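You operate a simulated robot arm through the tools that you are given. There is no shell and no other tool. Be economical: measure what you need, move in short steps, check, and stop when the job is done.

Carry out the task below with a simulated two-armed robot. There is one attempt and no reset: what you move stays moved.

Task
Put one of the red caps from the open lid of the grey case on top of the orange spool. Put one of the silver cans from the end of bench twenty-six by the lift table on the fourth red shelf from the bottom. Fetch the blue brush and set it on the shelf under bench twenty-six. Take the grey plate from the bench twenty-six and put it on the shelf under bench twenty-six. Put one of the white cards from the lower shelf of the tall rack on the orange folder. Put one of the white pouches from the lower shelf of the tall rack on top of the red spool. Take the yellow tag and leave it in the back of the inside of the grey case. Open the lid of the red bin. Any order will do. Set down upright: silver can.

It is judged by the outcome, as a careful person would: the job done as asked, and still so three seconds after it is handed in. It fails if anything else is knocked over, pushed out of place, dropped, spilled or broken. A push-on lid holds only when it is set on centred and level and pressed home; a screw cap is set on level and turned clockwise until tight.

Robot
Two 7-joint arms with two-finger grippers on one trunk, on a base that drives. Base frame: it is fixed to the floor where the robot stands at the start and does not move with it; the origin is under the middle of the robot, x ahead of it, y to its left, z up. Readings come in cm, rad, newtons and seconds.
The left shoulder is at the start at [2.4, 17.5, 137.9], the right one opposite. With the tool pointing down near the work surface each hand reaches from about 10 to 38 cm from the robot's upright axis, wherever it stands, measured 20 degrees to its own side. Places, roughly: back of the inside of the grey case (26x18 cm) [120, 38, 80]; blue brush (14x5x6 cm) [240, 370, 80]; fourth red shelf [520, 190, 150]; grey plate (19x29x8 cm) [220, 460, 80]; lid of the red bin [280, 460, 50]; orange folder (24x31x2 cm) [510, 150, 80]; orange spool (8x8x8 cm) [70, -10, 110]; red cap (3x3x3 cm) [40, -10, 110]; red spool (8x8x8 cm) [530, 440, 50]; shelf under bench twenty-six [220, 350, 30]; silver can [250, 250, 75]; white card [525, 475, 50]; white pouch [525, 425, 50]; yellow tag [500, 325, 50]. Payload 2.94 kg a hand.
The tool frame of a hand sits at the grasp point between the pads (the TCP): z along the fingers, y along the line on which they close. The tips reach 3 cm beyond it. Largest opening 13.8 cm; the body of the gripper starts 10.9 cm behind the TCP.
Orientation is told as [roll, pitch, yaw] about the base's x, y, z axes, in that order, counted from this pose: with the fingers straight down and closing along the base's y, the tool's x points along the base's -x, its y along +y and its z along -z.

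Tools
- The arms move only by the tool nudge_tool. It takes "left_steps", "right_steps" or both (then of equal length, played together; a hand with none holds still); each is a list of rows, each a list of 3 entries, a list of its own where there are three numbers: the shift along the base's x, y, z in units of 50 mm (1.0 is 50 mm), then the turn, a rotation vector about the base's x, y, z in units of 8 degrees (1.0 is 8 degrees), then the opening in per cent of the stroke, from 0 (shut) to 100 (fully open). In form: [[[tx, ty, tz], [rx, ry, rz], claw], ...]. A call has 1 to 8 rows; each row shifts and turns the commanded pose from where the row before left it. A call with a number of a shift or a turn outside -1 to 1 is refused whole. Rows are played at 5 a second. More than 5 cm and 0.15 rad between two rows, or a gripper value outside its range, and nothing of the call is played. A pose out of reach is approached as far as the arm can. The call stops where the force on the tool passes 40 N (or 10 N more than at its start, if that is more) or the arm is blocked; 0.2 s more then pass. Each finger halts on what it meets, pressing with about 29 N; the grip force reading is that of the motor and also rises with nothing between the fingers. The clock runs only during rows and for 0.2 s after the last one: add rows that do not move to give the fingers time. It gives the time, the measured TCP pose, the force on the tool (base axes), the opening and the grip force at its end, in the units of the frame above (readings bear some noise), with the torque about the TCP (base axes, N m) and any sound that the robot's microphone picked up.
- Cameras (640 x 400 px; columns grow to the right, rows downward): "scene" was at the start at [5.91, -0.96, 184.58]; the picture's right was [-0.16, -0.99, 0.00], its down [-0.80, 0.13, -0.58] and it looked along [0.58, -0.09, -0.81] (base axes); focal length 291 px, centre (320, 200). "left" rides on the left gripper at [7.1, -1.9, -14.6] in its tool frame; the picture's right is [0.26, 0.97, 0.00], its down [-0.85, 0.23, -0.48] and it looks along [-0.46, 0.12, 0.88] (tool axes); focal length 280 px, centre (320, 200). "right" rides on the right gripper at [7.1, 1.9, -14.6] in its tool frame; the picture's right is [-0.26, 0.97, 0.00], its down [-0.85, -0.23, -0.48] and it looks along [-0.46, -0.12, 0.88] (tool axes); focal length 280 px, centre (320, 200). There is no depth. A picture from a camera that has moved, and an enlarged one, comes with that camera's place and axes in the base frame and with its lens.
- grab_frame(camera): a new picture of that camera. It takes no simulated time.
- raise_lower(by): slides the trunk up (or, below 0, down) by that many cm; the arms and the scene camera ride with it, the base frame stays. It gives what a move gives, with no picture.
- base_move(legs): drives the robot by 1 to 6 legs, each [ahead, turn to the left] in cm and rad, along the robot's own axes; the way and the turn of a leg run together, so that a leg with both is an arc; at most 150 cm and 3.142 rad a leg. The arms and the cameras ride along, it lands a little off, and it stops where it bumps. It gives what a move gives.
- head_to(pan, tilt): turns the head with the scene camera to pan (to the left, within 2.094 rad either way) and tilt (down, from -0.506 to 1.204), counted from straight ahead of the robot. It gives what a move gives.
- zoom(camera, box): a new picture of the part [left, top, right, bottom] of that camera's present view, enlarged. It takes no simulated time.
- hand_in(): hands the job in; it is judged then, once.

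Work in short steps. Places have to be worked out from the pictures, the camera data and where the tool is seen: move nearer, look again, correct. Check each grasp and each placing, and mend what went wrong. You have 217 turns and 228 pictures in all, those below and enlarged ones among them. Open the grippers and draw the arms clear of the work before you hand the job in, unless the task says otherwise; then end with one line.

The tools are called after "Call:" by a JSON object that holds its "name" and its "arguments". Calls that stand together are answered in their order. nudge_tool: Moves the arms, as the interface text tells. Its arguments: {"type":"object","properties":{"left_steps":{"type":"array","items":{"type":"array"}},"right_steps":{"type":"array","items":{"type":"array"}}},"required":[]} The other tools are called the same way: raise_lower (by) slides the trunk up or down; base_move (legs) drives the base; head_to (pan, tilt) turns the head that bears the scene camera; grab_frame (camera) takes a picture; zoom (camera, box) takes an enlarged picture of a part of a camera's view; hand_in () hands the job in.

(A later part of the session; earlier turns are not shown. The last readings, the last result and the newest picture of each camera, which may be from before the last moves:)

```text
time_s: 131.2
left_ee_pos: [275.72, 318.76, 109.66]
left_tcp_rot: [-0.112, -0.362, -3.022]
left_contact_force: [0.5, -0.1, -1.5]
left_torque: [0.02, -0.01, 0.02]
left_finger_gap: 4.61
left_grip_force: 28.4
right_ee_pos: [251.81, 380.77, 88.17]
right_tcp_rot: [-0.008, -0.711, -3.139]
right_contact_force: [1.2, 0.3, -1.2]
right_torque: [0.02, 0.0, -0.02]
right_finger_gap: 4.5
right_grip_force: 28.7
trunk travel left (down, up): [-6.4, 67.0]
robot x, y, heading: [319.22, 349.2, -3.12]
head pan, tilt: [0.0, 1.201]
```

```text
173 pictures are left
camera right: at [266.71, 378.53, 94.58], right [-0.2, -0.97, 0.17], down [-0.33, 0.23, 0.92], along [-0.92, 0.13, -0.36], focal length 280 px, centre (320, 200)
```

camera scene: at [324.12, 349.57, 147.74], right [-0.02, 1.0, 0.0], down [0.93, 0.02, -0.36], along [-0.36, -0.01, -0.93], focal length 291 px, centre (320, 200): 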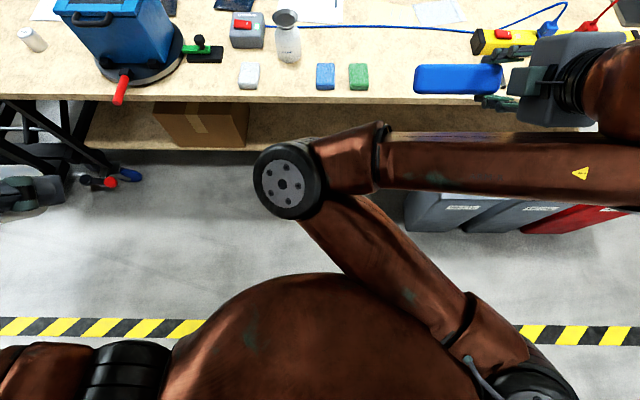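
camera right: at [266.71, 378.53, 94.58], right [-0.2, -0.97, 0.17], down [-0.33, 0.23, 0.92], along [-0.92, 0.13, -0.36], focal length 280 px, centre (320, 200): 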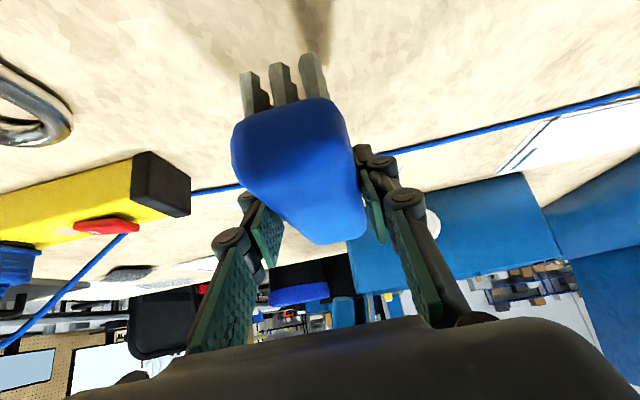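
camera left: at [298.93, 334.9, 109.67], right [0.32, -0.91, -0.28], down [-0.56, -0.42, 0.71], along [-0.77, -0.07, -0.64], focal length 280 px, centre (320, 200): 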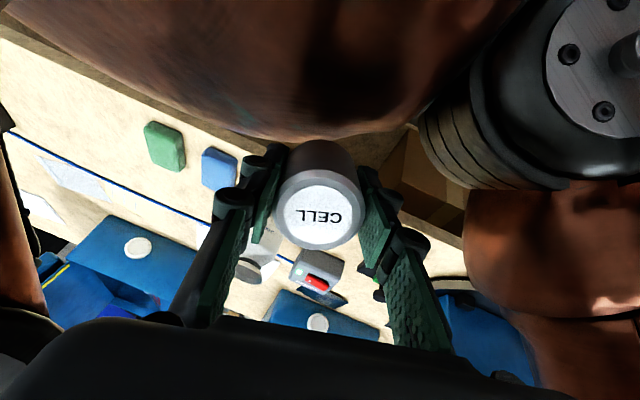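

The brush is firmly held with the hand tilted 41°. Back the base off, bring the hand to y≈364 and start down outside the bench edge.

Call:
{"name": "base_move", "arguments": {"legs": [[-27, 0]]}}

Call:
{"name": "nudge_tool", "arguments": {"right_steps": [[[0.3, -0.6, 0], [0, 0, 0], 20], [[0.3, -0.6, -0.3], [0, 0, 0], 20], [[0.3, -0.6, -0.6], [0, 0, 0], 20], [[0.3, -0.6, -0.7], [0, 0, 0], 20], [[0.3, -0.5, -0.8], [0, 0, 0], 20], [[0.3, 0, -0.9], [0, 0, 0], 20], [[0.3, 0, -0.9], [0, 0, 0], 20], [[0, 0, -0.9], [0, 0, 0], 20]]}}

Call:
{"name": "grab_frame", "arguments": {"camera": "right"}}

Call:
{"name": "grab_frame", "arguments": {"camera": "scene"}}

```text
time_s: 132.6
left_ee_pos: [302.91, 320.23, 107.95]
left_tcp_rot: [-0.176, -0.334, -2.961]
left_contact_force: [2.3, -1.9, 1.4]
left_torque: [0.14, 0.2, -0.06]
left_finger_gap: 4.61
left_grip_force: 28.4
right_ee_pos: [275.87, 381.73, 99.12]
right_tcp_rot: [-0.381, -0.775, -2.838]
right_contact_force: [2.0, -0.5, 1.7]
right_torque: [0.03, -0.02, -0.09]
right_finger_gap: 4.5
right_grip_force: 28.9
trunk travel left (down, up): [-6.4, 67.0]
robot x, y, heading: [334.79, 349.23, -3.125]
head pan, tilt: [0.0, 1.201]
stopped in leg 1: the robot was blocked; the commanded pose is now the measured one
```

```text
time_s: 133.6
left_ee_pos: [301.9, 321.1, 105.97]
left_tcp_rot: [-0.198, -0.22, -2.9]
left_contact_force: [-0.1, -1.0, -2.0]
left_torque: [0.04, -0.04, -0.02]
left_finger_gap: 4.63
left_grip_force: 28.7
right_ee_pos: [275.53, 382.29, 101.1]
right_tcp_rot: [-0.484, -0.681, -2.73]
right_contact_force: [-0.9, -0.2, -2.8]
right_torque: [0.05, -0.01, -0.04]
right_finger_gap: 4.48
right_grip_force: 28.4
right hand out of reach, approached as far as the arm can: row 1, 2, 3, 4
trunk travel left (down, up): [-6.4, 67.0]
robot x, y, heading: [334.4, 349.63, -3.126]
head pan, tilt: [0.0, 1.201]
stopped in row 4 (right hand): the arm was blocked; the commanded pose is now the measured one
```

```text
172 pictures are left
camera right: at [290.85, 379.63, 105.88], right [-0.1, -0.98, -0.18], down [-0.29, -0.15, 0.94], along [-0.95, 0.15, -0.27], focal length 280 px, centre (320, 200)
```

right: 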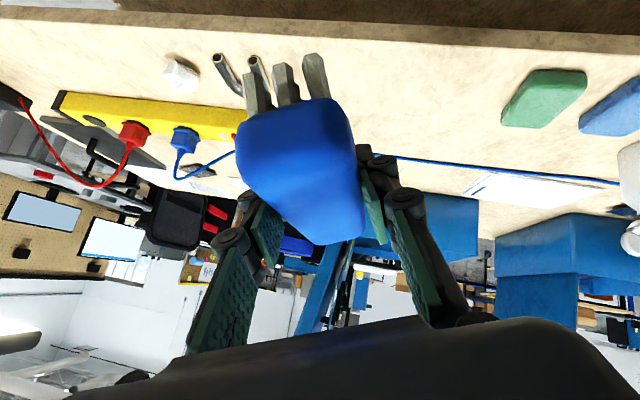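

```text
171 pictures are left
camera scene: at [294.82, 348.76, 131.0], right [-0.02, 1.0, 0.0], down [0.95, 0.02, -0.32], along [-0.32, 0.0, -0.95], focal length 291 px, centre (320, 200)
```

scene: 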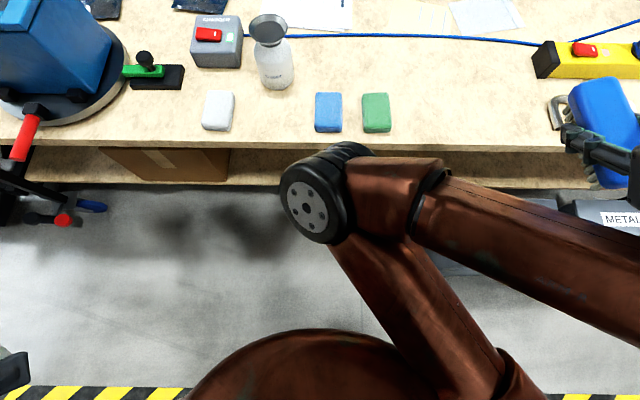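

Driving with the trunk fully low makes the robot sway and stop. I'll raise the trunk first, back off, then restore the hand's orientation.

Call:
{"name": "raise_lower", "arguments": {"by": 14}}

Call:
{"name": "base_move", "arguments": {"legs": [[-14, 0]]}}

Call:
{"name": "grab_frame", "arguments": {"camera": "scene"}}

```text
time_s: 135.2
left_ee_pos: [303.62, 320.71, 120.62]
left_tcp_rot: [-0.173, -0.278, -2.949]
left_contact_force: [-0.7, 0.2, -1.5]
left_torque: [0.01, -0.04, -0.01]
left_finger_gap: 4.61
left_grip_force: 28.8
right_ee_pos: [276.31, 382.27, 113.49]
right_tcp_rot: [-0.42, -0.738, -2.793]
right_contact_force: [0.0, 0.6, -1.7]
right_torque: [0.0, 0.01, 0.02]
right_finger_gap: 4.49
right_grip_force: 29.2
trunk travel left (down, up): [-20.4, 53.0]
robot x, y, heading: [334.54, 349.32, -3.127]
head pan, tilt: [0.0, 1.201]
```

```text
time_s: 136.6
left_ee_pos: [317.82, 321.16, 120.61]
left_tcp_rot: [-0.177, -0.278, -2.95]
left_contact_force: [-0.4, 0.5, -1.1]
left_torque: [0.0, -0.01, 0.0]
left_finger_gap: 4.62
left_grip_force: 29.3
right_ee_pos: [290.42, 382.51, 113.54]
right_tcp_rot: [-0.423, -0.737, -2.793]
right_contact_force: [-0.3, -0.2, -2.2]
right_torque: [0.0, -0.02, -0.03]
right_finger_gap: 4.49
right_grip_force: 29.0
trunk travel left (down, up): [-20.4, 53.0]
robot x, y, heading: [348.8, 350.02, -3.124]
head pan, tilt: [0.0, 1.201]
```

```text
170 pictures are left
camera scene: at [328.01, 349.52, 147.8], right [-0.02, 1.0, 0.0], down [0.93, 0.02, -0.36], along [-0.36, -0.01, -0.93], focal length 291 px, centre (320, 200)
```

scene: 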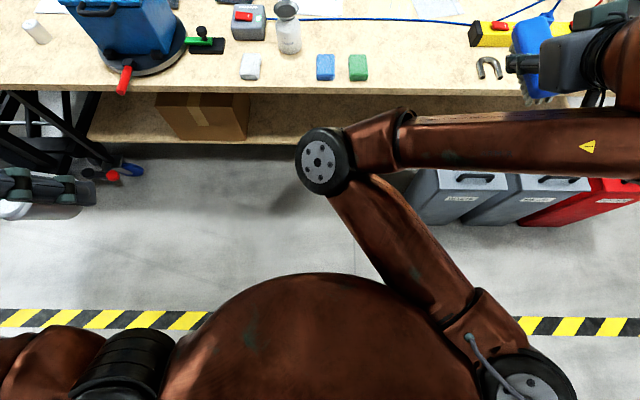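

I'll square the hand again (rotation vector about (-0.31,-0.07,-0.07) rad), bring it to y≈366, then drive forward to about x 325.

Call:
{"name": "nudge_tool", "arguments": {"right_steps": [[[0, -0.5, 0], [-0.74, -0.17, -0.16], 20], [[0, -0.5, 0], [-0.74, -0.17, -0.16], 20], [[0, -0.6, 0], [-0.74, -0.17, -0.16], 20], [[0, -0.6, 0], [0, 0, 0], 20], [[0.5, -0.6, -0.5], [0, 0, 0], 20], [[0.5, -0.4, -0.5], [0, 0, 0], 20], [[0.3, 0, -0.8], [0, 0, 0], 20]]}}

Call:
{"name": "grab_frame", "arguments": {"camera": "scene"}}

```text
time_s: 138.2
left_ee_pos: [317.68, 321.03, 120.62]
left_tcp_rot: [-0.175, -0.278, -2.95]
left_contact_force: [-0.9, 0.5, -1.5]
left_torque: [-0.03, -0.01, -0.03]
left_finger_gap: 4.63
left_grip_force: 29.5
right_ee_pos: [290.16, 375.87, 111.09]
right_tcp_rot: [0.005, -0.719, 3.136]
right_contact_force: [0.5, -0.1, -2.1]
right_torque: [-0.01, -0.01, 0.06]
right_finger_gap: 4.47
right_grip_force: 29.1
right hand out of reach, approached as far as the arm can: row 3, 4, 5, 6, 7
trunk travel left (down, up): [-20.4, 53.0]
robot x, y, heading: [348.35, 349.72, -3.124]
head pan, tilt: [0.0, 1.201]
```

```text
169 pictures are left
camera scene: at [327.9, 349.59, 147.77], right [-0.02, 1.0, 0.0], down [0.93, 0.02, -0.36], along [-0.36, -0.01, -0.93], focal length 291 px, centre (320, 200)
```

scene: 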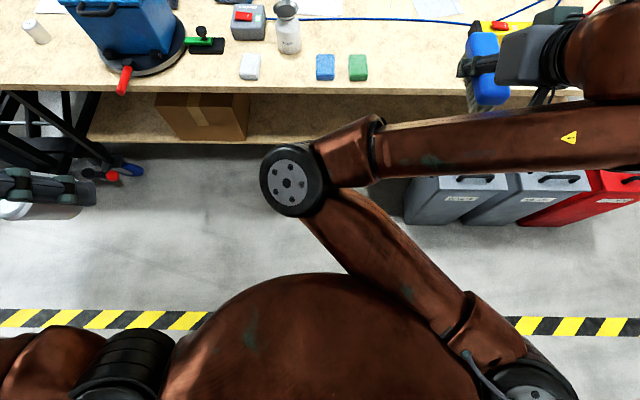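

The right arm's elbow-in posture limits it near the centre. I'll test whether it can go low when the hand is farther out to the right.

Call:
{"name": "nudge_tool", "arguments": {"right_steps": [[[0.3, 0.9, 0], [0, 0, 0], 20], [[0.3, 0.9, 0], [0, 0, 0], 20], [[0, 0.8, -0.5], [0, 0, 0], 20], [[0, 0.6, -0.7], [0, 0, 0], 20], [[0, 0, -0.9], [0, 0, 0], 20], [[0, 0, -0.9], [0, 0, 0], 20], [[0, 0, -0.9], [0, 0, 0], 20], [[0, 0, 0], [0, 0, 0], 20]]}}

Call:
{"name": "grab_frame", "arguments": {"camera": "scene"}}

```text
time_s: 139.9
left_ee_pos: [317.82, 321.03, 120.78]
left_tcp_rot: [-0.174, -0.28, -2.951]
left_contact_force: [-0.2, -0.3, -2.4]
left_torque: [0.0, -0.05, 0.0]
left_finger_gap: 4.61
left_grip_force: 28.7
right_ee_pos: [293.27, 391.71, 100.86]
right_tcp_rot: [0.004, -0.72, 3.137]
right_contact_force: [0.0, 0.6, -1.4]
right_torque: [-0.03, -0.01, 0.01]
right_finger_gap: 4.5
right_grip_force: 29.1
right hand out of reach, approached as far as the arm can: row 6, 7
trunk travel left (down, up): [-20.4, 53.0]
robot x, y, heading: [348.35, 349.6, -3.121]
head pan, tilt: [0.0, 1.201]
```

```text
168 pictures are left
camera scene: at [328.0, 349.53, 147.8], right [-0.02, 1.0, 0.0], down [0.93, 0.02, -0.36], along [-0.36, -0.01, -0.93], focal length 291 px, centre (320, 200)
```

scene: 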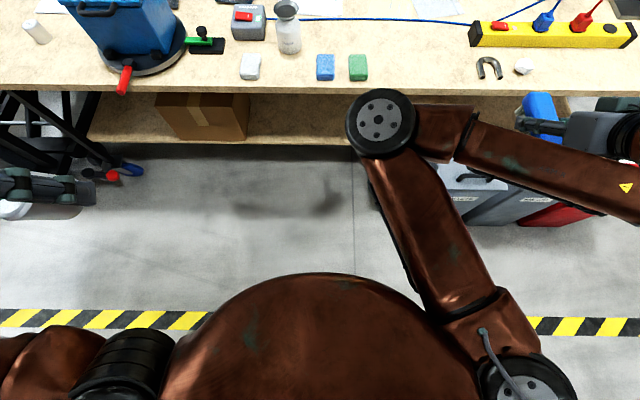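

Still limited. Let me test whether the left arm can go low in free space in front of the bench.

Call:
{"name": "nudge_tool", "arguments": {"left_steps": [[[-0.6, 0, -0.7], [0, 0, 0], 20], [[-0.6, 0, -0.7], [0, 0, 0], 20], [[-0.4, 0, -0.9], [0, 0, 0], 20], [[0, 0, -0.95], [0, 0, 0], 20], [[0, 0, -0.95], [0, 0, 0], 20], [[0, 0, -0.95], [0, 0, 0], 20], [[0, 0, -0.95], [0, 0, 0], 20], [[0, 0, 0], [0, 0, 0], 20]]}}

Call:
{"name": "grab_frame", "arguments": {"camera": "scene"}}

```text
time_s: 141.8
left_ee_pos: [303.09, 319.56, 95.53]
left_tcp_rot: [-0.177, -0.278, -2.951]
left_contact_force: [0.9, -0.5, -1.5]
left_torque: [0.01, -0.01, -0.02]
left_finger_gap: 4.63
left_grip_force: 29.0
left hand out of reach, approached as far as the arm can: row 5, 6, 7
right_ee_pos: [293.32, 391.64, 100.88]
right_tcp_rot: [0.004, -0.72, 3.136]
right_contact_force: [-0.2, -0.4, -0.8]
right_torque: [0.0, 0.02, 0.0]
right_finger_gap: 4.53
right_grip_force: 29.3
trunk travel left (down, up): [-20.4, 53.0]
robot x, y, heading: [348.19, 349.9, -3.129]
head pan, tilt: [0.0, 1.201]
```

```text
167 pictures are left
camera scene: at [328.05, 349.5, 147.81], right [-0.02, 1.0, 0.0], down [0.93, 0.02, -0.36], along [-0.36, -0.01, -0.93], focal length 291 px, centre (320, 200)
```

scene: 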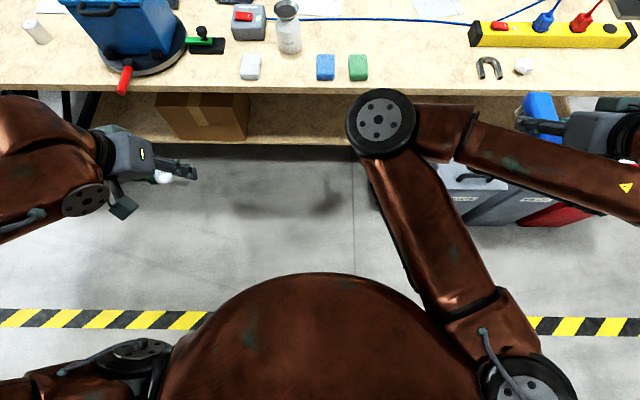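

The arms are stuck because the wrists are too close to the leaning shoulders. I'll back the base off more and reach farther forward before going down.

Call:
{"name": "base_move", "arguments": {"legs": [[-27, 0]]}}

Call:
{"name": "nudge_tool", "arguments": {"right_steps": [[[-0.8, -0.5, 0], [0, 0, 0], 20], [[-0.8, -0.5, 0], [0, 0, 0], 20], [[-0.8, -0.5, 0], [0, 0, 0], 20], [[-0.8, -0.5, -0.2], [0, 0, 0], 20], [[-0.8, -0.5, -0.2], [0, 0, 0], 20], [[-0.7, -0.5, -0.5], [0, 0, 0], 20], [[-0.6, -0.5, -0.5], [0, 0, 0], 20], [[0, -0.4, -0.9], [0, 0, 0], 20]]}}

Call:
{"name": "nudge_tool", "arguments": {"right_steps": [[[0, 0, -0.9], [0, 0, 0], 20], [[0, 0, -0.9], [0, 0, 0], 20], [[0, 0, -0.9], [0, 0, 0], 20], [[0, 0, -0.9], [0, 0, 0], 20], [[0, 0, 0], [0, 0, 0], 20]]}}

Call:
{"name": "grab_frame", "arguments": {"camera": "scene"}}

```text
time_s: 143.7
left_ee_pos: [330.04, 320.1, 95.63]
left_tcp_rot: [-0.177, -0.277, -2.953]
left_contact_force: [0.1, 0.7, -1.0]
left_torque: [0.01, 0.04, -0.01]
left_finger_gap: 4.63
left_grip_force: 29.3
right_ee_pos: [320.57, 392.3, 100.8]
right_tcp_rot: [0.004, -0.721, 3.131]
right_contact_force: [0.6, -0.1, -0.7]
right_torque: [0.02, -0.01, 0.0]
right_finger_gap: 4.49
right_grip_force: 29.7
trunk travel left (down, up): [-20.4, 53.0]
robot x, y, heading: [375.53, 350.27, -3.132]
head pan, tilt: [0.0, 1.201]
```

```text
time_s: 145.5
left_ee_pos: [329.92, 320.3, 95.5]
left_tcp_rot: [-0.176, -0.274, -2.955]
left_contact_force: [-0.4, 1.0, -2.5]
left_torque: [0.01, -0.03, -0.01]
left_finger_gap: 4.63
left_grip_force: 29.2
right_ee_pos: [293.89, 372.89, 88.93]
right_tcp_rot: [0.007, -0.717, 3.132]
right_contact_force: [-0.5, -0.8, -0.4]
right_torque: [-0.01, -0.06, -0.03]
right_finger_gap: 4.46
right_grip_force: 29.4
trunk travel left (down, up): [-20.4, 53.0]
robot x, y, heading: [375.43, 350.25, -3.126]
head pan, tilt: [0.0, 1.201]
```

```text
time_s: 146.7
left_ee_pos: [329.99, 320.23, 95.65]
left_tcp_rot: [-0.178, -0.275, -2.951]
left_contact_force: [-0.2, 0.8, -2.2]
left_torque: [-0.04, -0.03, 0.01]
left_finger_gap: 4.61
left_grip_force: 29.3
right_ee_pos: [293.99, 372.74, 71.45]
right_tcp_rot: [0.005, -0.721, 3.132]
right_contact_force: [0.2, -0.2, -1.5]
right_torque: [0.02, 0.0, -0.01]
right_finger_gap: 4.48
right_grip_force: 29.1
trunk travel left (down, up): [-20.4, 53.0]
robot x, y, heading: [375.61, 350.6, -3.133]
head pan, tilt: [0.0, 1.201]
```

```text
166 pictures are left
camera scene: at [355.06, 350.02, 147.8], right [-0.01, 1.0, 0.0], down [0.93, 0.01, -0.36], along [-0.36, -0.01, -0.93], focal length 291 px, centre (320, 200)
```

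scene: 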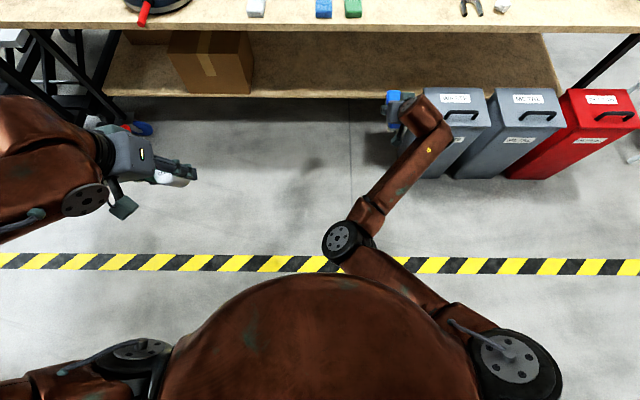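

That works: the hand goes low when extended. Continue down to z≈46 and look toward the shelf with the hand camera.

Call:
{"name": "nudge_tool", "arguments": {"right_steps": [[[0, 0, -0.9], [0, 0, 0], 20], [[0, 0, -0.9], [0, 0, 0], 20], [[0, 0, -0.9], [0, 0, 0], 20], [[0, 0, -0.9], [0, 0, 0], 20], [[0, 0, -0.9], [0, 0, 0], 20], [[0, 0, -0.6], [0, 0, 0], 20], [[0, 0, 0], [0, 0, 0], 20]]}}

Call:
{"name": "grab_frame", "arguments": {"camera": "right"}}

Call:
{"name": "grab_frame", "arguments": {"camera": "scene"}}

```text
time_s: 148.3
left_ee_pos: [330.06, 320.13, 95.48]
left_tcp_rot: [-0.176, -0.274, -2.954]
left_contact_force: [0.5, -0.8, -1.6]
left_torque: [0.06, -0.03, -0.05]
left_finger_gap: 4.64
left_grip_force: 28.7
right_ee_pos: [293.53, 370.0, 46.99]
right_tcp_rot: [-0.001, -0.71, 3.132]
right_contact_force: [0.5, -0.3, -1.1]
right_torque: [0.02, -0.02, -0.01]
right_finger_gap: 4.46
right_grip_force: 29.2
right hand out of reach, approached as far as the arm can: row 4, 5, 6
trunk travel left (down, up): [-20.4, 53.0]
robot x, y, heading: [375.53, 350.23, -3.127]
head pan, tilt: [0.0, 1.201]
```

```text
165 pictures are left
camera right: at [308.24, 367.88, 53.41], right [-0.21, -0.96, 0.17], down [-0.33, 0.23, 0.91], along [-0.92, 0.13, -0.37], focal length 280 px, centre (320, 200)
```

right: 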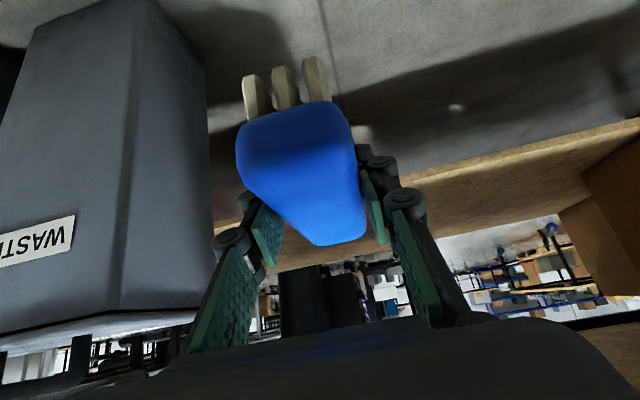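

```text
164 pictures are left
camera scene: at [355.1, 349.89, 147.81], right [-0.01, 1.0, 0.0], down [0.93, 0.01, -0.36], along [-0.36, 0.0, -0.93], focal length 291 px, centre (320, 200)
```

scene: 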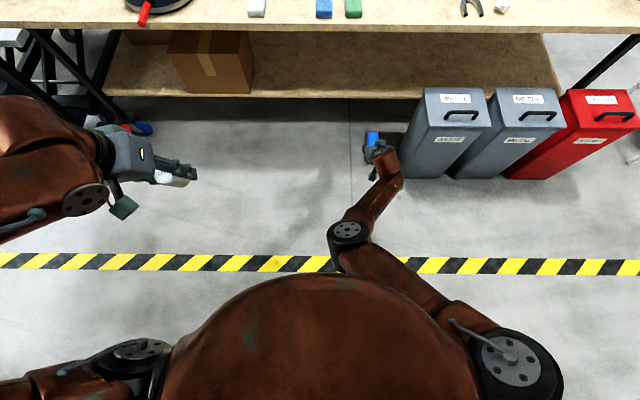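

The shelf's front edge is at about x 254, z 31–34. I'll lower the trunk 7 cm so the brush is just above shelf level before driving in.

Call:
{"name": "raise_lower", "arguments": {"by": -7}}

Call:
{"name": "grab_frame", "arguments": {"camera": "right"}}

```text
time_s: 149.3
left_ee_pos: [327.93, 320.13, 85.9]
left_tcp_rot: [-0.162, -0.199, -2.958]
left_contact_force: [1.4, -0.9, -1.7]
left_torque: [0.04, 0.05, 0.01]
left_finger_gap: 4.62
left_grip_force: 29.3
right_ee_pos: [295.46, 370.26, 34.11]
right_tcp_rot: [-0.003, -0.627, 3.132]
right_contact_force: [0.1, 0.8, -0.2]
right_torque: [-0.02, -0.03, 0.02]
right_finger_gap: 4.46
right_grip_force: 29.2
trunk travel left (down, up): [-13.4, 60.0]
robot x, y, heading: [375.31, 350.21, -3.13]
head pan, tilt: [0.0, 1.201]
```

```text
163 pictures are left
camera right: at [309.69, 368.02, 41.7], right [-0.22, -0.96, 0.15], down [-0.41, 0.23, 0.88], along [-0.89, 0.13, -0.44], focal length 280 px, centre (320, 200)
```

right: 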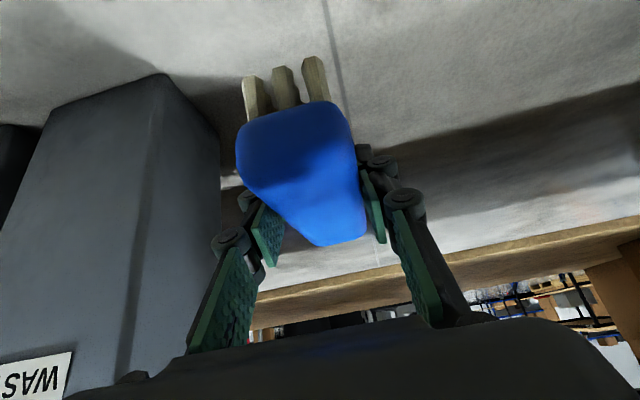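

The shelf surface is near z 34.5. I'll raise the hand to z≈41.5 and restore the tilt before driving in.

Call:
{"name": "nudge_tool", "arguments": {"right_steps": [[[0, 0, 0.75], [0, 0.6, 0], 20], [[0, 0, 0.75], [0, 0, 0], 20], [[0, 0, 0], [0, 0, 0], 20]]}}

```text
time_s: 150.1
left_ee_pos: [327.84, 320.19, 85.6]
left_tcp_rot: [-0.162, -0.195, -2.957]
left_contact_force: [-0.4, 0.3, -1.4]
left_torque: [0.01, 0.01, 0.0]
left_finger_gap: 4.61
left_grip_force: 29.1
right_ee_pos: [291.77, 370.35, 41.83]
right_tcp_rot: [0.0, -0.699, 3.131]
right_contact_force: [0.4, 0.8, -1.4]
right_torque: [-0.02, 0.07, 0.0]
right_finger_gap: 4.46
right_grip_force: 28.9
right hand out of reach, approached as far as the arm can: row 1, 2
trunk travel left (down, up): [-13.4, 60.0]
robot x, y, heading: [375.6, 349.95, -3.126]
head pan, tilt: [0.0, 1.201]
```

Drive in 30 cm, then check.

Call:
{"name": "base_move", "arguments": {"legs": [[30, 0]]}}

Call:
{"name": "grab_frame", "arguments": {"camera": "right"}}

Call:
{"name": "grab_frame", "arguments": {"camera": "scene"}}

```text
time_s: 152.8
left_ee_pos: [298.2, 319.12, 89.26]
left_tcp_rot: [-0.206, -0.289, -2.907]
left_contact_force: [-0.6, 0.3, -2.5]
left_torque: [0.0, -0.06, -0.03]
left_finger_gap: 4.64
left_grip_force: 29.5
right_ee_pos: [262.74, 373.19, 44.96]
right_tcp_rot: [-0.064, -0.722, -3.121]
right_contact_force: [-0.8, -1.0, -1.7]
right_torque: [0.02, 0.04, -0.05]
right_finger_gap: 4.48
right_grip_force: 28.9
trunk travel left (down, up): [-13.4, 60.0]
robot x, y, heading: [345.69, 349.79, -3.123]
head pan, tilt: [0.0, 1.201]
stopped in leg 1: the robot was blocked; the commanded pose is now the measured one
```

```text
162 pictures are left
camera right: at [277.65, 370.47, 51.06], right [-0.22, -0.97, 0.13], down [-0.32, 0.19, 0.93], along [-0.92, 0.16, -0.35], focal length 280 px, centre (320, 200)
```

right: 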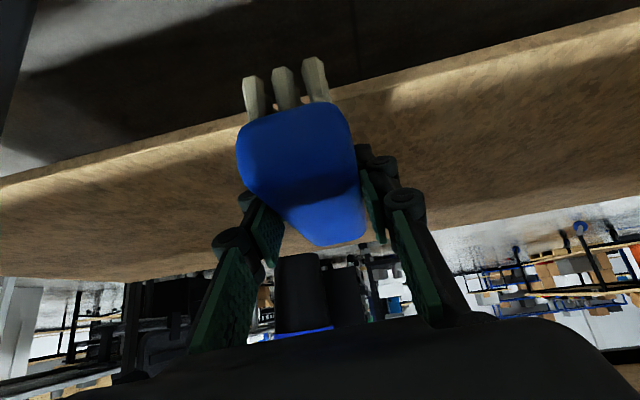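

```text
161 pictures are left
camera scene: at [317.9, 349.37, 139.93], right [-0.02, 1.0, 0.0], down [0.93, 0.02, -0.36], along [-0.36, -0.01, -0.93], focal length 291 px, centre (320, 200)
```

scene: 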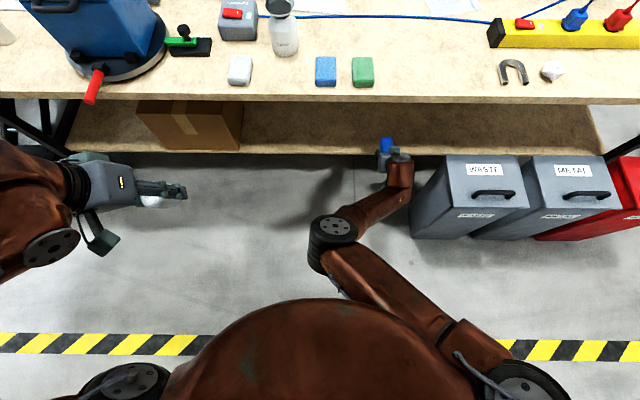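

The brush is over the shelf edge. Drive in 15 cm more, then finish with the arm.

Call:
{"name": "base_move", "arguments": {"legs": [[15, 0]]}}

Call:
{"name": "nudge_tool", "arguments": {"right_steps": [[[-0.5, 0, -0.2], [0, 0, 0], 20], [[-0.5, 0, -0.1], [0, 0, 0], 20], [[-0.4, 0, 0], [0, 0, 0], 20], [[0, 0, 0], [0, 0, 0], 20]]}}

Call:
{"name": "grab_frame", "arguments": {"camera": "right"}}

```text
time_s: 154.7
left_ee_pos: [283.34, 319.08, 93.27]
left_tcp_rot: [-0.311, -0.363, -2.852]
left_contact_force: [-1.1, 0.0, -2.1]
left_torque: [0.03, -0.05, -0.04]
left_finger_gap: 4.63
left_grip_force: 29.3
right_ee_pos: [249.29, 377.67, 47.97]
right_tcp_rot: [-0.146, -0.722, -3.086]
right_contact_force: [0.0, 0.1, -1.3]
right_torque: [0.05, -0.02, -0.03]
right_finger_gap: 4.48
right_grip_force: 29.2
trunk travel left (down, up): [-13.4, 60.0]
robot x, y, heading: [330.89, 349.75, -3.124]
head pan, tilt: [0.0, 1.201]
stopped in leg 1: the robot was blocked; the commanded pose is now the measured one
```

```text
time_s: 155.7
left_ee_pos: [284.02, 319.09, 93.12]
left_tcp_rot: [-0.304, -0.366, -2.853]
left_contact_force: [0.4, 0.6, -1.7]
left_torque: [-0.04, 0.0, -0.02]
left_finger_gap: 4.61
left_grip_force: 28.6
right_ee_pos: [242.47, 377.06, 46.86]
right_tcp_rot: [-0.138, -0.735, -3.09]
right_contact_force: [0.3, 0.0, -1.4]
right_torque: [-0.01, -0.02, 0.0]
right_finger_gap: 4.46
right_grip_force: 28.7
trunk travel left (down, up): [-13.4, 60.0]
robot x, y, heading: [330.92, 349.46, -3.126]
head pan, tilt: [0.0, 1.201]
```

```text
160 pictures are left
camera right: at [257.32, 373.83, 52.63], right [-0.23, -0.97, 0.08], down [-0.3, 0.15, 0.94], along [-0.92, 0.2, -0.33], focal length 280 px, centre (320, 200)
```

right: 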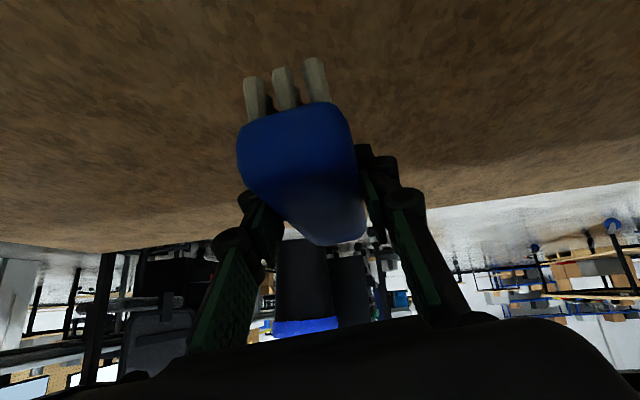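

Fully over the shelf. Level the hand's small roll and lower to contact.

Call:
{"name": "nudge_tool", "arguments": {"right_steps": [[[0, 0, -0.5], [-0.7, 0, -0.2], 20], [[0, 0, -0.5], [0, 0, 0], 20], [[0, 0, -0.3], [0, 0, 0], 20], [[0, 0, -0.15], [0, 0, 0], 20], [[0, 0, -0.1], [0, 0, 0], 20], [[0, 0, -0.1], [0, 0, 0], 20]]}}

Call:
{"name": "grab_frame", "arguments": {"camera": "right"}}

```text
time_s: 157.1
left_ee_pos: [283.96, 319.08, 93.26]
left_tcp_rot: [-0.302, -0.367, -2.857]
left_contact_force: [-0.2, 0.0, -2.3]
left_torque: [0.04, -0.02, -0.04]
left_finger_gap: 4.6
left_grip_force: 29.3
right_ee_pos: [242.44, 377.18, 38.71]
right_tcp_rot: [-0.008, -0.731, 3.075]
right_contact_force: [0.5, -0.2, -0.7]
right_torque: [0.03, 0.0, -0.02]
right_finger_gap: 4.51
right_grip_force: 28.7
trunk travel left (down, up): [-13.4, 60.0]
robot x, y, heading: [330.9, 349.37, -3.118]
head pan, tilt: [0.0, 1.201]
```

```text
159 pictures are left
camera right: at [257.19, 374.0, 44.75], right [-0.26, -0.95, 0.17], down [-0.3, 0.25, 0.92], along [-0.92, 0.19, -0.35], focal length 280 px, centre (320, 200)
```

right: 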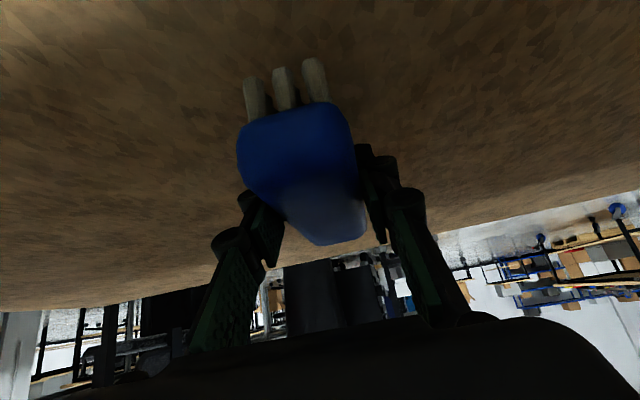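

No contact yet; continue down slowly.

Call:
{"name": "nudge_tool", "arguments": {"right_steps": [[[0, 0, -0.2], [0, 0, 0], 20], [[0, 0, -0.15], [0, 0, 0], 20], [[0, 0, -0.15], [0, 0, 0], 20], [[0, 0, -0.15], [0, 0, 0], 20], [[0, 0, -0.15], [0, 0, 0], 20], [[0, 0, -0.15], [0, 0, 0], 20]]}}

```text
time_s: 158.5
left_ee_pos: [284.03, 319.12, 93.09]
left_tcp_rot: [-0.304, -0.366, -2.857]
left_contact_force: [0.6, -0.4, -1.5]
left_torque: [0.02, -0.01, 0.01]
left_finger_gap: 4.62
left_grip_force: 29.0
right_ee_pos: [242.35, 376.66, 37.96]
right_tcp_rot: [-0.005, -0.73, 3.074]
right_contact_force: [0.3, -0.4, -1.4]
right_torque: [0.02, 0.02, -0.02]
right_finger_gap: 4.46
right_grip_force: 29.1
right hand out of reach, approached as far as the arm can: row 1, 2, 3, 4, 5, 6
trunk travel left (down, up): [-13.4, 60.0]
robot x, y, heading: [330.76, 349.68, -3.119]
head pan, tilt: [0.0, 1.201]
```

The arm is at its limit; use the trunk for the last bit.

Call:
{"name": "raise_lower", "arguments": {"by": -2}}

Call:
{"name": "grab_frame", "arguments": {"camera": "right"}}

```text
time_s: 159.1
left_ee_pos: [283.28, 319.1, 90.95]
left_tcp_rot: [-0.299, -0.347, -2.857]
left_contact_force: [0.5, 0.2, -1.1]
left_torque: [-0.06, 0.03, -0.01]
left_finger_gap: 4.62
left_grip_force: 28.9
right_ee_pos: [242.01, 376.69, 36.12]
right_tcp_rot: [-0.006, -0.729, 3.074]
right_contact_force: [-2.0, -1.8, 10.1]
right_torque: [-0.13, -0.35, -0.08]
right_finger_gap: 4.43
right_grip_force: 29.5
trunk travel left (down, up): [-11.8, 61.6]
robot x, y, heading: [330.68, 349.11, -3.123]
head pan, tilt: [0.0, 1.201]
stopped: the force on the tool passed its limit at 88 N (the readings are from after the stop); the commanded pose is now the measured one
```

```text
158 pictures are left
camera right: at [256.71, 373.49, 42.1], right [-0.26, -0.95, 0.17], down [-0.3, 0.25, 0.92], along [-0.92, 0.19, -0.35], focal length 280 px, centre (320, 200)
```

right: 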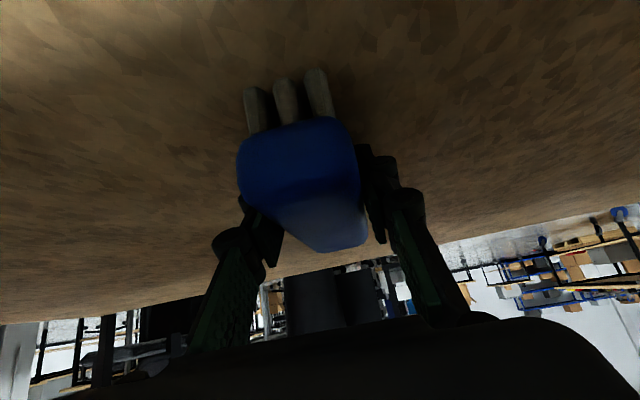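

Contact with the shelf. Open and draw back outward.

Call:
{"name": "nudge_tool", "arguments": {"right_steps": [[[0, 0, 0], [0, 0, 0], 45], [[0, 0, 0], [0, 0, 0], 60], [[0, 0, 0], [0, 0, 0], 60], [[0.3, 0, 0.3], [0, 0, 0], 60], [[0.5, 0, 0.4], [0, 0, 0], 60], [[0.7, 0, 0.3], [0, 0, 0], 60], [[0.7, 0, 0.1], [0, 0, 0], 60]]}}

Call:
{"name": "grab_frame", "arguments": {"camera": "right"}}

```text
time_s: 160.7
left_ee_pos: [283.33, 319.11, 90.74]
left_tcp_rot: [-0.298, -0.345, -2.858]
left_contact_force: [-0.8, 0.4, -2.0]
left_torque: [0.01, 0.0, -0.02]
left_finger_gap: 4.61
left_grip_force: 28.6
right_ee_pos: [242.26, 376.66, 35.8]
right_tcp_rot: [-0.005, -0.726, 3.076]
right_contact_force: [0.7, -0.4, 2.7]
right_torque: [0.0, -0.03, 0.03]
right_finger_gap: 8.34
right_grip_force: 0.1
right hand out of reach, approached as far as the arm can: row 4, 5, 6, 7
trunk travel left (down, up): [-11.8, 61.6]
robot x, y, heading: [330.22, 349.14, -3.122]
head pan, tilt: [0.0, 1.201]
```

```text
157 pictures are left
camera right: at [256.86, 373.51, 41.87], right [-0.26, -0.95, 0.17], down [-0.3, 0.25, 0.92], along [-0.92, 0.19, -0.35], focal length 280 px, centre (320, 200)
```

right: 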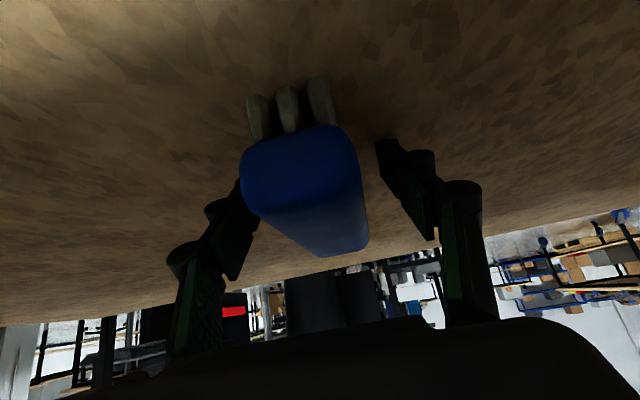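

The brush stands on the shelf. Open fully, raise slightly with the trunk, then back out with the base.

Call:
{"name": "nudge_tool", "arguments": {"right_steps": [[[0, 0, 0], [0, 0, 0], 100], [[0, 0, 0], [0, 0, 0], 100], [[0, 0, 0], [0, 0, 0], 100], [[0, 0, 0], [0, 0, 0], 100]]}}

Call:
{"name": "raise_lower", "arguments": {"by": 3}}

Call:
{"name": "base_move", "arguments": {"legs": [[-20, 0]]}}

Call:
{"name": "grab_frame", "arguments": {"camera": "right"}}

```text
time_s: 161.7
left_ee_pos: [283.46, 319.16, 90.82]
left_tcp_rot: [-0.298, -0.347, -2.856]
left_contact_force: [-0.2, 1.0, -2.2]
left_torque: [0.0, 0.02, -0.05]
left_finger_gap: 4.63
left_grip_force: 29.0
right_ee_pos: [242.1, 376.65, 35.63]
right_tcp_rot: [-0.006, -0.723, 3.076]
right_contact_force: [-0.4, 0.7, -1.2]
right_torque: [-0.02, -0.04, 0.01]
right_finger_gap: 13.8
right_grip_force: 0.0
trunk travel left (down, up): [-11.8, 61.6]
robot x, y, heading: [331.15, 349.29, -3.121]
head pan, tilt: [0.0, 1.201]
```

```text
time_s: 162.4
left_ee_pos: [284.46, 319.22, 95.19]
left_tcp_rot: [-0.308, -0.385, -2.851]
left_contact_force: [-0.4, -0.2, -1.6]
left_torque: [0.0, -0.02, -0.02]
left_finger_gap: 4.64
left_grip_force: 29.3
right_ee_pos: [242.14, 376.81, 38.73]
right_tcp_rot: [-0.006, -0.724, 3.074]
right_contact_force: [-0.1, 0.5, -0.8]
right_torque: [-0.05, 0.01, 0.01]
right_finger_gap: 13.79
right_grip_force: 0.0
trunk travel left (down, up): [-14.8, 58.6]
robot x, y, heading: [330.71, 349.29, -3.12]
head pan, tilt: [0.0, 1.201]
```

```text
time_s: 163.7
left_ee_pos: [294.18, 320.11, 96.7]
left_tcp_rot: [-0.388, -0.348, -2.845]
left_contact_force: [2.8, -0.5, -0.7]
left_torque: [0.13, 0.24, 0.01]
left_finger_gap: 4.61
left_grip_force: 29.0
right_ee_pos: [255.59, 374.39, 37.33]
right_tcp_rot: [-0.028, -0.675, -3.134]
right_contact_force: [1.0, -0.3, 3.3]
right_torque: [0.04, -0.1, 0.03]
right_finger_gap: 13.8
right_grip_force: 0.0
trunk travel left (down, up): [-14.8, 58.6]
robot x, y, heading: [344.51, 349.59, -3.123]
head pan, tilt: [0.0, 1.201]
stopped in leg 1: the robot was blocked; the commanded pose is now the measured one
```

```text
156 pictures are left
camera right: at [270.04, 372.13, 44.17], right [-0.21, -0.97, 0.14], down [-0.36, 0.21, 0.91], along [-0.91, 0.14, -0.4], focal length 280 px, centre (320, 200)
```

right: 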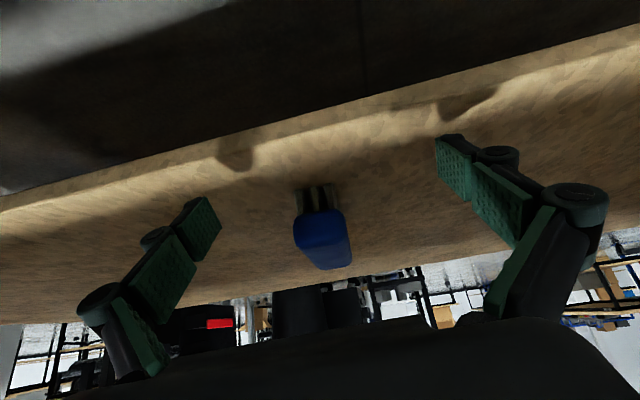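

The brush is on the shelf, upright. Continue backing out, then raise the trunk.

Call:
{"name": "base_move", "arguments": {"legs": [[-12, 0]]}}

Call:
{"name": "base_move", "arguments": {"legs": [[-15, 0]]}}

Call:
{"name": "raise_lower", "arguments": {"by": 30}}

Call:
{"name": "grab_frame", "arguments": {"camera": "scene"}}

Call:
{"name": "grab_frame", "arguments": {"camera": "left"}}

```text
time_s: 164.5
left_ee_pos: [303.04, 321.87, 95.64]
left_tcp_rot: [-0.612, -0.143, -2.95]
left_contact_force: [-1.2, -1.3, -1.4]
left_torque: [0.17, -0.08, -0.08]
left_finger_gap: 4.63
left_grip_force: 28.9
right_ee_pos: [254.6, 363.57, 50.95]
right_tcp_rot: [-0.12, -0.78, -2.664]
right_contact_force: [1.1, -1.1, -1.7]
right_torque: [0.01, 0.3, -0.08]
right_finger_gap: 13.77
right_grip_force: 0.0
trunk travel left (down, up): [-14.8, 58.6]
robot x, y, heading: [345.29, 349.48, -3.118]
head pan, tilt: [0.0, 1.201]
stopped in leg 1: the robot was blocked; the commanded pose is now the measured one
```

```text
time_s: 165.2
left_ee_pos: [307.97, 321.93, 97.64]
left_tcp_rot: [-0.603, -0.196, -2.975]
left_contact_force: [-0.6, 0.0, -1.3]
left_torque: [0.02, 0.03, -0.01]
left_finger_gap: 4.62
left_grip_force: 29.3
right_ee_pos: [259.22, 368.24, 51.92]
right_tcp_rot: [-0.308, -0.733, -2.522]
right_contact_force: [3.8, -1.7, -5.1]
right_torque: [0.06, 0.77, -0.16]
right_finger_gap: 13.77
right_grip_force: 0.1
trunk travel left (down, up): [-14.8, 58.6]
robot x, y, heading: [346.1, 349.73, -3.121]
head pan, tilt: [0.0, 1.201]
stopped in leg 1: the robot was blocked; the commanded pose is now the measured one
```

```text
time_s: 166.8
left_ee_pos: [310.28, 321.58, 112.82]
left_tcp_rot: [-0.613, -0.212, -2.933]
left_contact_force: [-0.6, -0.9, -1.4]
left_torque: [0.06, 0.03, -0.03]
left_finger_gap: 4.62
left_grip_force: 29.2
right_ee_pos: [260.69, 368.59, 66.67]
right_tcp_rot: [-0.296, -0.742, -2.549]
right_contact_force: [2.1, -0.2, -7.4]
right_torque: [-0.21, 0.79, 0.02]
right_finger_gap: 13.37
right_grip_force: 0.0
trunk travel left (down, up): [-29.3, 44.1]
robot x, y, heading: [345.88, 349.1, -3.12]
head pan, tilt: [0.0, 1.201]
stopped: the force on the tool passed its limit at 90 N (the readings are from after the stop); the commanded pose is now the measured one
```

```text
155 pictures are left
camera scene: at [330.33, 349.44, 157.17], right [-0.02, 1.0, 0.0], down [0.94, 0.02, -0.35], along [-0.35, -0.01, -0.94], focal length 291 px, centre (320, 200)
```

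scene: 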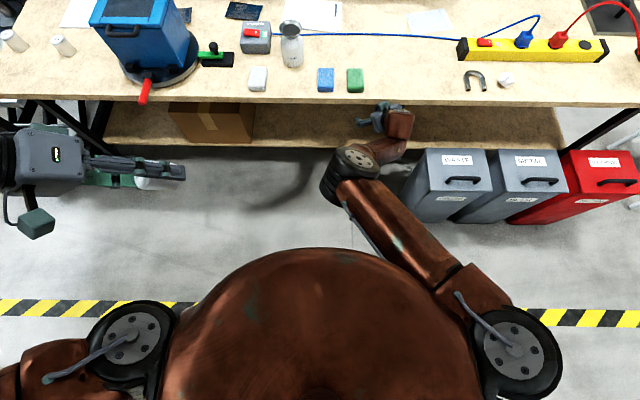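

```text
154 pictures are left
camera left: at [321.21, 316.94, 124.11], right [0.3, -0.74, -0.6], down [-0.66, -0.61, 0.43], along [-0.69, 0.27, -0.68], focal length 280 px, centre (320, 200)
```

left: 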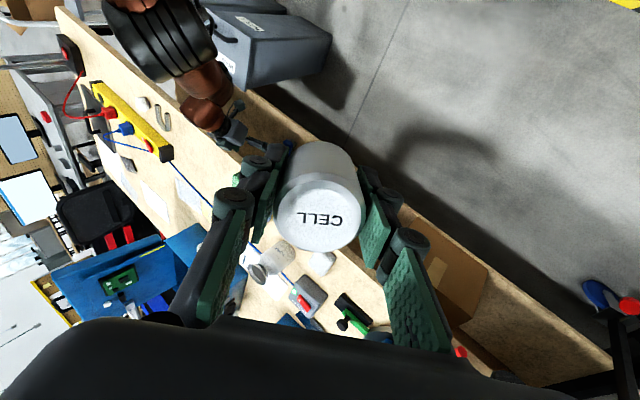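

The right hand caught under the bench top. I'll lower it first, then pull it straight out with the arm.

Call:
{"name": "nudge_tool", "arguments": {"right_steps": [[[0, 0, -0.6], [0, 0, 0], 60], [[0.3, 0, -0.8], [0, 0, 0], 60], [[0.5, 0, -0.6], [0, 0, 0], 60], [[0.8, 0, 0], [0, 0, 0], 60]]}}

Call:
{"name": "grab_frame", "arguments": {"camera": "right"}}

```text
time_s: 167.8
left_ee_pos: [310.77, 321.65, 112.89]
left_tcp_rot: [-0.612, -0.218, -2.931]
left_contact_force: [-0.5, 0.2, -1.4]
left_torque: [0.01, -0.04, -0.06]
left_finger_gap: 4.66
left_grip_force: 29.0
right_ee_pos: [262.18, 368.65, 61.23]
right_tcp_rot: [-0.3, -0.745, -2.542]
right_contact_force: [0.5, 0.3, 0.3]
right_torque: [-0.04, 0.03, 0.01]
right_finger_gap: 8.26
right_grip_force: 0.0
right hand out of reach, approached as far as the arm can: row 2, 3, 4
trunk travel left (down, up): [-29.3, 44.1]
robot x, y, heading: [345.74, 349.59, -3.123]
head pan, tilt: [0.0, 1.201]
```

```text
153 pictures are left
camera right: at [277.27, 371.43, 66.24], right [0.2, -0.98, -0.03], down [-0.27, -0.09, 0.96], along [-0.94, -0.18, -0.28], focal length 280 px, centre (320, 200)
```

right: 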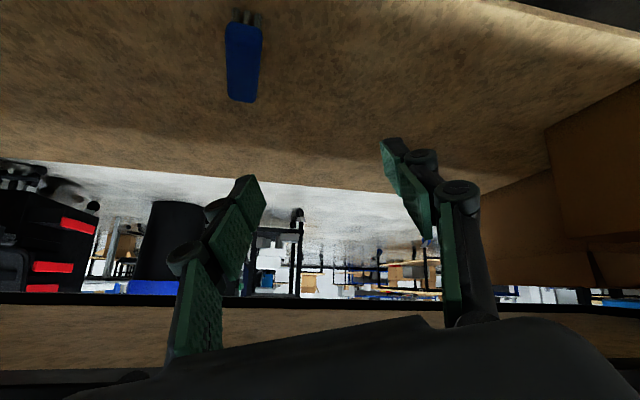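

The brush is fine and the hand is free of contact. Back the base off 25 cm.

Call:
{"name": "base_move", "arguments": {"legs": [[-25, 0]]}}

Call:
{"name": "grab_frame", "arguments": {"camera": "scene"}}

```text
time_s: 169.6
left_ee_pos: [335.98, 322.05, 112.89]
left_tcp_rot: [-0.613, -0.219, -2.927]
left_contact_force: [-0.1, 0.2, -1.8]
left_torque: [-0.02, 0.02, 0.0]
left_finger_gap: 4.67
left_grip_force: 29.4
right_ee_pos: [287.15, 369.06, 61.47]
right_tcp_rot: [-0.303, -0.746, -2.542]
right_contact_force: [0.7, -0.1, 0.0]
right_torque: [0.01, 0.0, 0.0]
right_finger_gap: 8.28
right_grip_force: 0.1
trunk travel left (down, up): [-29.3, 44.1]
robot x, y, heading: [370.87, 350.33, -3.119]
head pan, tilt: [0.0, 1.201]
```

```text
152 pictures are left
camera scene: at [357.24, 350.1, 157.16], right [-0.02, 1.0, 0.0], down [0.93, 0.02, -0.36], along [-0.36, -0.01, -0.93], focal length 291 px, centre (320, 200)
```

scene: 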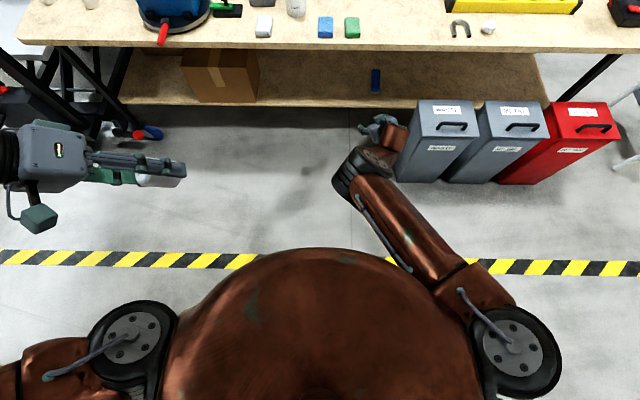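

Brush confirmed on the shelf. Let me zoom on the red bin's lid next.

Call:
{"name": "zoom", "arguments": {"camera": "scene", "box": [400, 80, 640, 210]}}

```text
2.67 times, centred on (520, 145) of scene
camera zoom: at [357.24, 350.1, 157.16], right [-0.02, 1.0, 0.0], down [0.93, 0.02, -0.36], along [-0.36, -0.01, -0.93], focal length 775 px, centre (-213, 347)
```

zoom: 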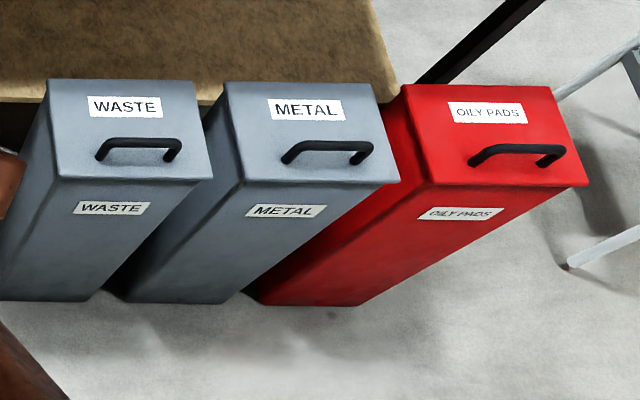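

The lid's handle bar runs along y near (281, 465, 53), hinged on the bench side. I'll straighten the right hand to vertical, turned so it closes along x, while raising it.

Call:
{"name": "nudge_tool", "arguments": {"right_steps": [[[0, 0, 0.6], [0.158, -0.935, 0], 50], [[0, 0, 0.6], [0.158, -0.935, 0], 50], [[0, 0, 0.6], [0.158, -0.935, 0], 50], [[0, 0, 0.6], [0.158, -0.935, 0], 50], [[0, 0, 0.6], [0.158, -0.935, 0], 50], [[0, 0, 0.6], [0.158, -0.935, 0], 50], [[0, 0, 0.4], [0, 0, 0.977], 50], [[0, 0, 0.4], [0, 0, 0.977], 50]]}}

Call:
{"name": "nudge_tool", "arguments": {"right_steps": [[[0, 0, 0], [0, 0, 0.977], 50], [[0, 0, 0], [0, 0, 0.977], 50], [[0, 0, 0], [0, 0, 0.977], 50], [[0, 0, 0], [0, 0, 0.977], 50], [[0, 0, 0], [0, 0, 0.977], 50], [[0, 0, 0], [0, 0, 0.977], 50]]}}

Call:
{"name": "base_move", "arguments": {"legs": [[0, -1.57], [90, 0], [0, 1.57]]}}

Call:
{"name": "grab_frame", "arguments": {"camera": "scene"}}

```text
time_s: 171.4
left_ee_pos: [335.99, 321.93, 112.89]
left_tcp_rot: [-0.615, -0.221, -2.929]
left_contact_force: [0.4, -1.0, -1.3]
left_torque: [0.04, 0.04, 0.03]
left_finger_gap: 4.63
left_grip_force: 29.4
right_ee_pos: [288.33, 369.12, 82.48]
right_tcp_rot: [0.001, 0.002, -2.389]
right_contact_force: [0.3, -0.1, -0.6]
right_torque: [0.02, 0.0, 0.03]
right_finger_gap: 6.89
right_grip_force: 0.1
right hand out of reach, approached as far as the arm can: row 6
trunk travel left (down, up): [-29.3, 44.1]
robot x, y, heading: [370.98, 350.47, -3.118]
head pan, tilt: [0.0, 1.201]
```

```text
time_s: 172.8
left_ee_pos: [335.92, 322.16, 112.98]
left_tcp_rot: [-0.612, -0.22, -2.929]
left_contact_force: [-0.2, 0.8, -1.4]
left_torque: [0.02, 0.0, 0.04]
left_finger_gap: 4.61
left_grip_force: 29.1
right_ee_pos: [288.22, 369.18, 82.37]
right_tcp_rot: [0.002, -0.001, -1.567]
right_contact_force: [-0.1, 0.6, -0.5]
right_torque: [0.0, -0.01, -0.02]
right_finger_gap: 6.92
right_grip_force: 0.0
trunk travel left (down, up): [-29.3, 44.1]
robot x, y, heading: [370.89, 350.39, -3.111]
head pan, tilt: [0.0, 1.201]
```

```text
time_s: 185.1
left_ee_pos: [332.54, 411.37, 112.95]
left_tcp_rot: [-0.614, -0.221, -2.91]
left_contact_force: [0.2, 0.2, -1.2]
left_torque: [-0.02, 0.01, -0.04]
left_finger_gap: 4.64
left_grip_force: 28.7
right_ee_pos: [283.83, 457.47, 82.3]
right_tcp_rot: [0.003, 0.001, -1.552]
right_contact_force: [0.7, 0.0, 0.2]
right_torque: [-0.02, 0.02, -0.02]
right_finger_gap: 6.87
right_grip_force: 0.0
trunk travel left (down, up): [-29.3, 44.1]
robot x, y, heading: [366.8, 440.36, -3.099]
head pan, tilt: [0.0, 1.201]
```

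```text
150 pictures are left
camera scene: at [353.13, 439.78, 157.15], right [-0.04, 1.0, 0.0], down [0.93, 0.04, -0.36], along [-0.36, -0.02, -0.93], focal length 291 px, centre (320, 200)
```

scene: 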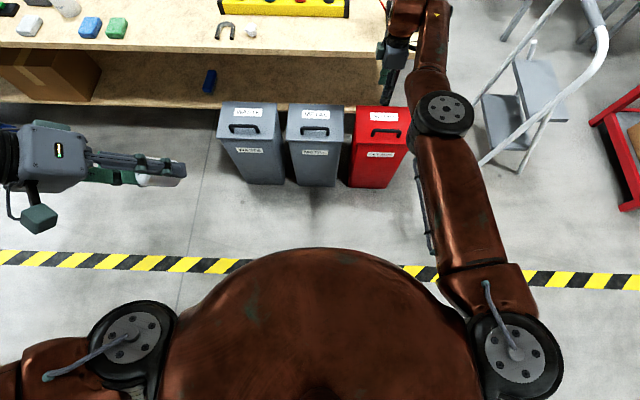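

The right hand is almost above the bin already. Look down with its camera.

Call:
{"name": "grab_frame", "arguments": {"camera": "right"}}

```text
149 pictures are left
camera right: at [285.55, 464.55, 96.87], right [0.97, -0.24, 0.0], down [-0.21, -0.85, 0.47], along [-0.11, -0.46, -0.88], focal length 280 px, centre (320, 200)
```

right: 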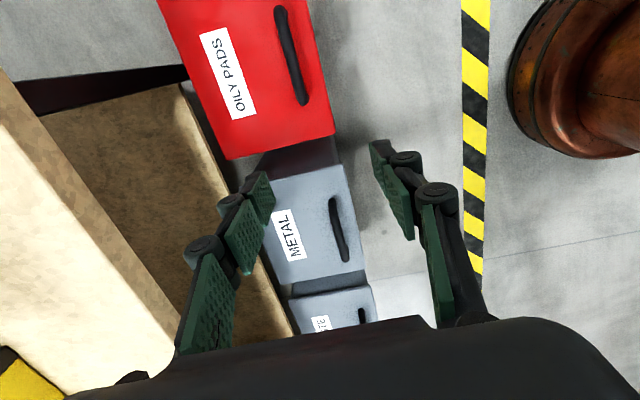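

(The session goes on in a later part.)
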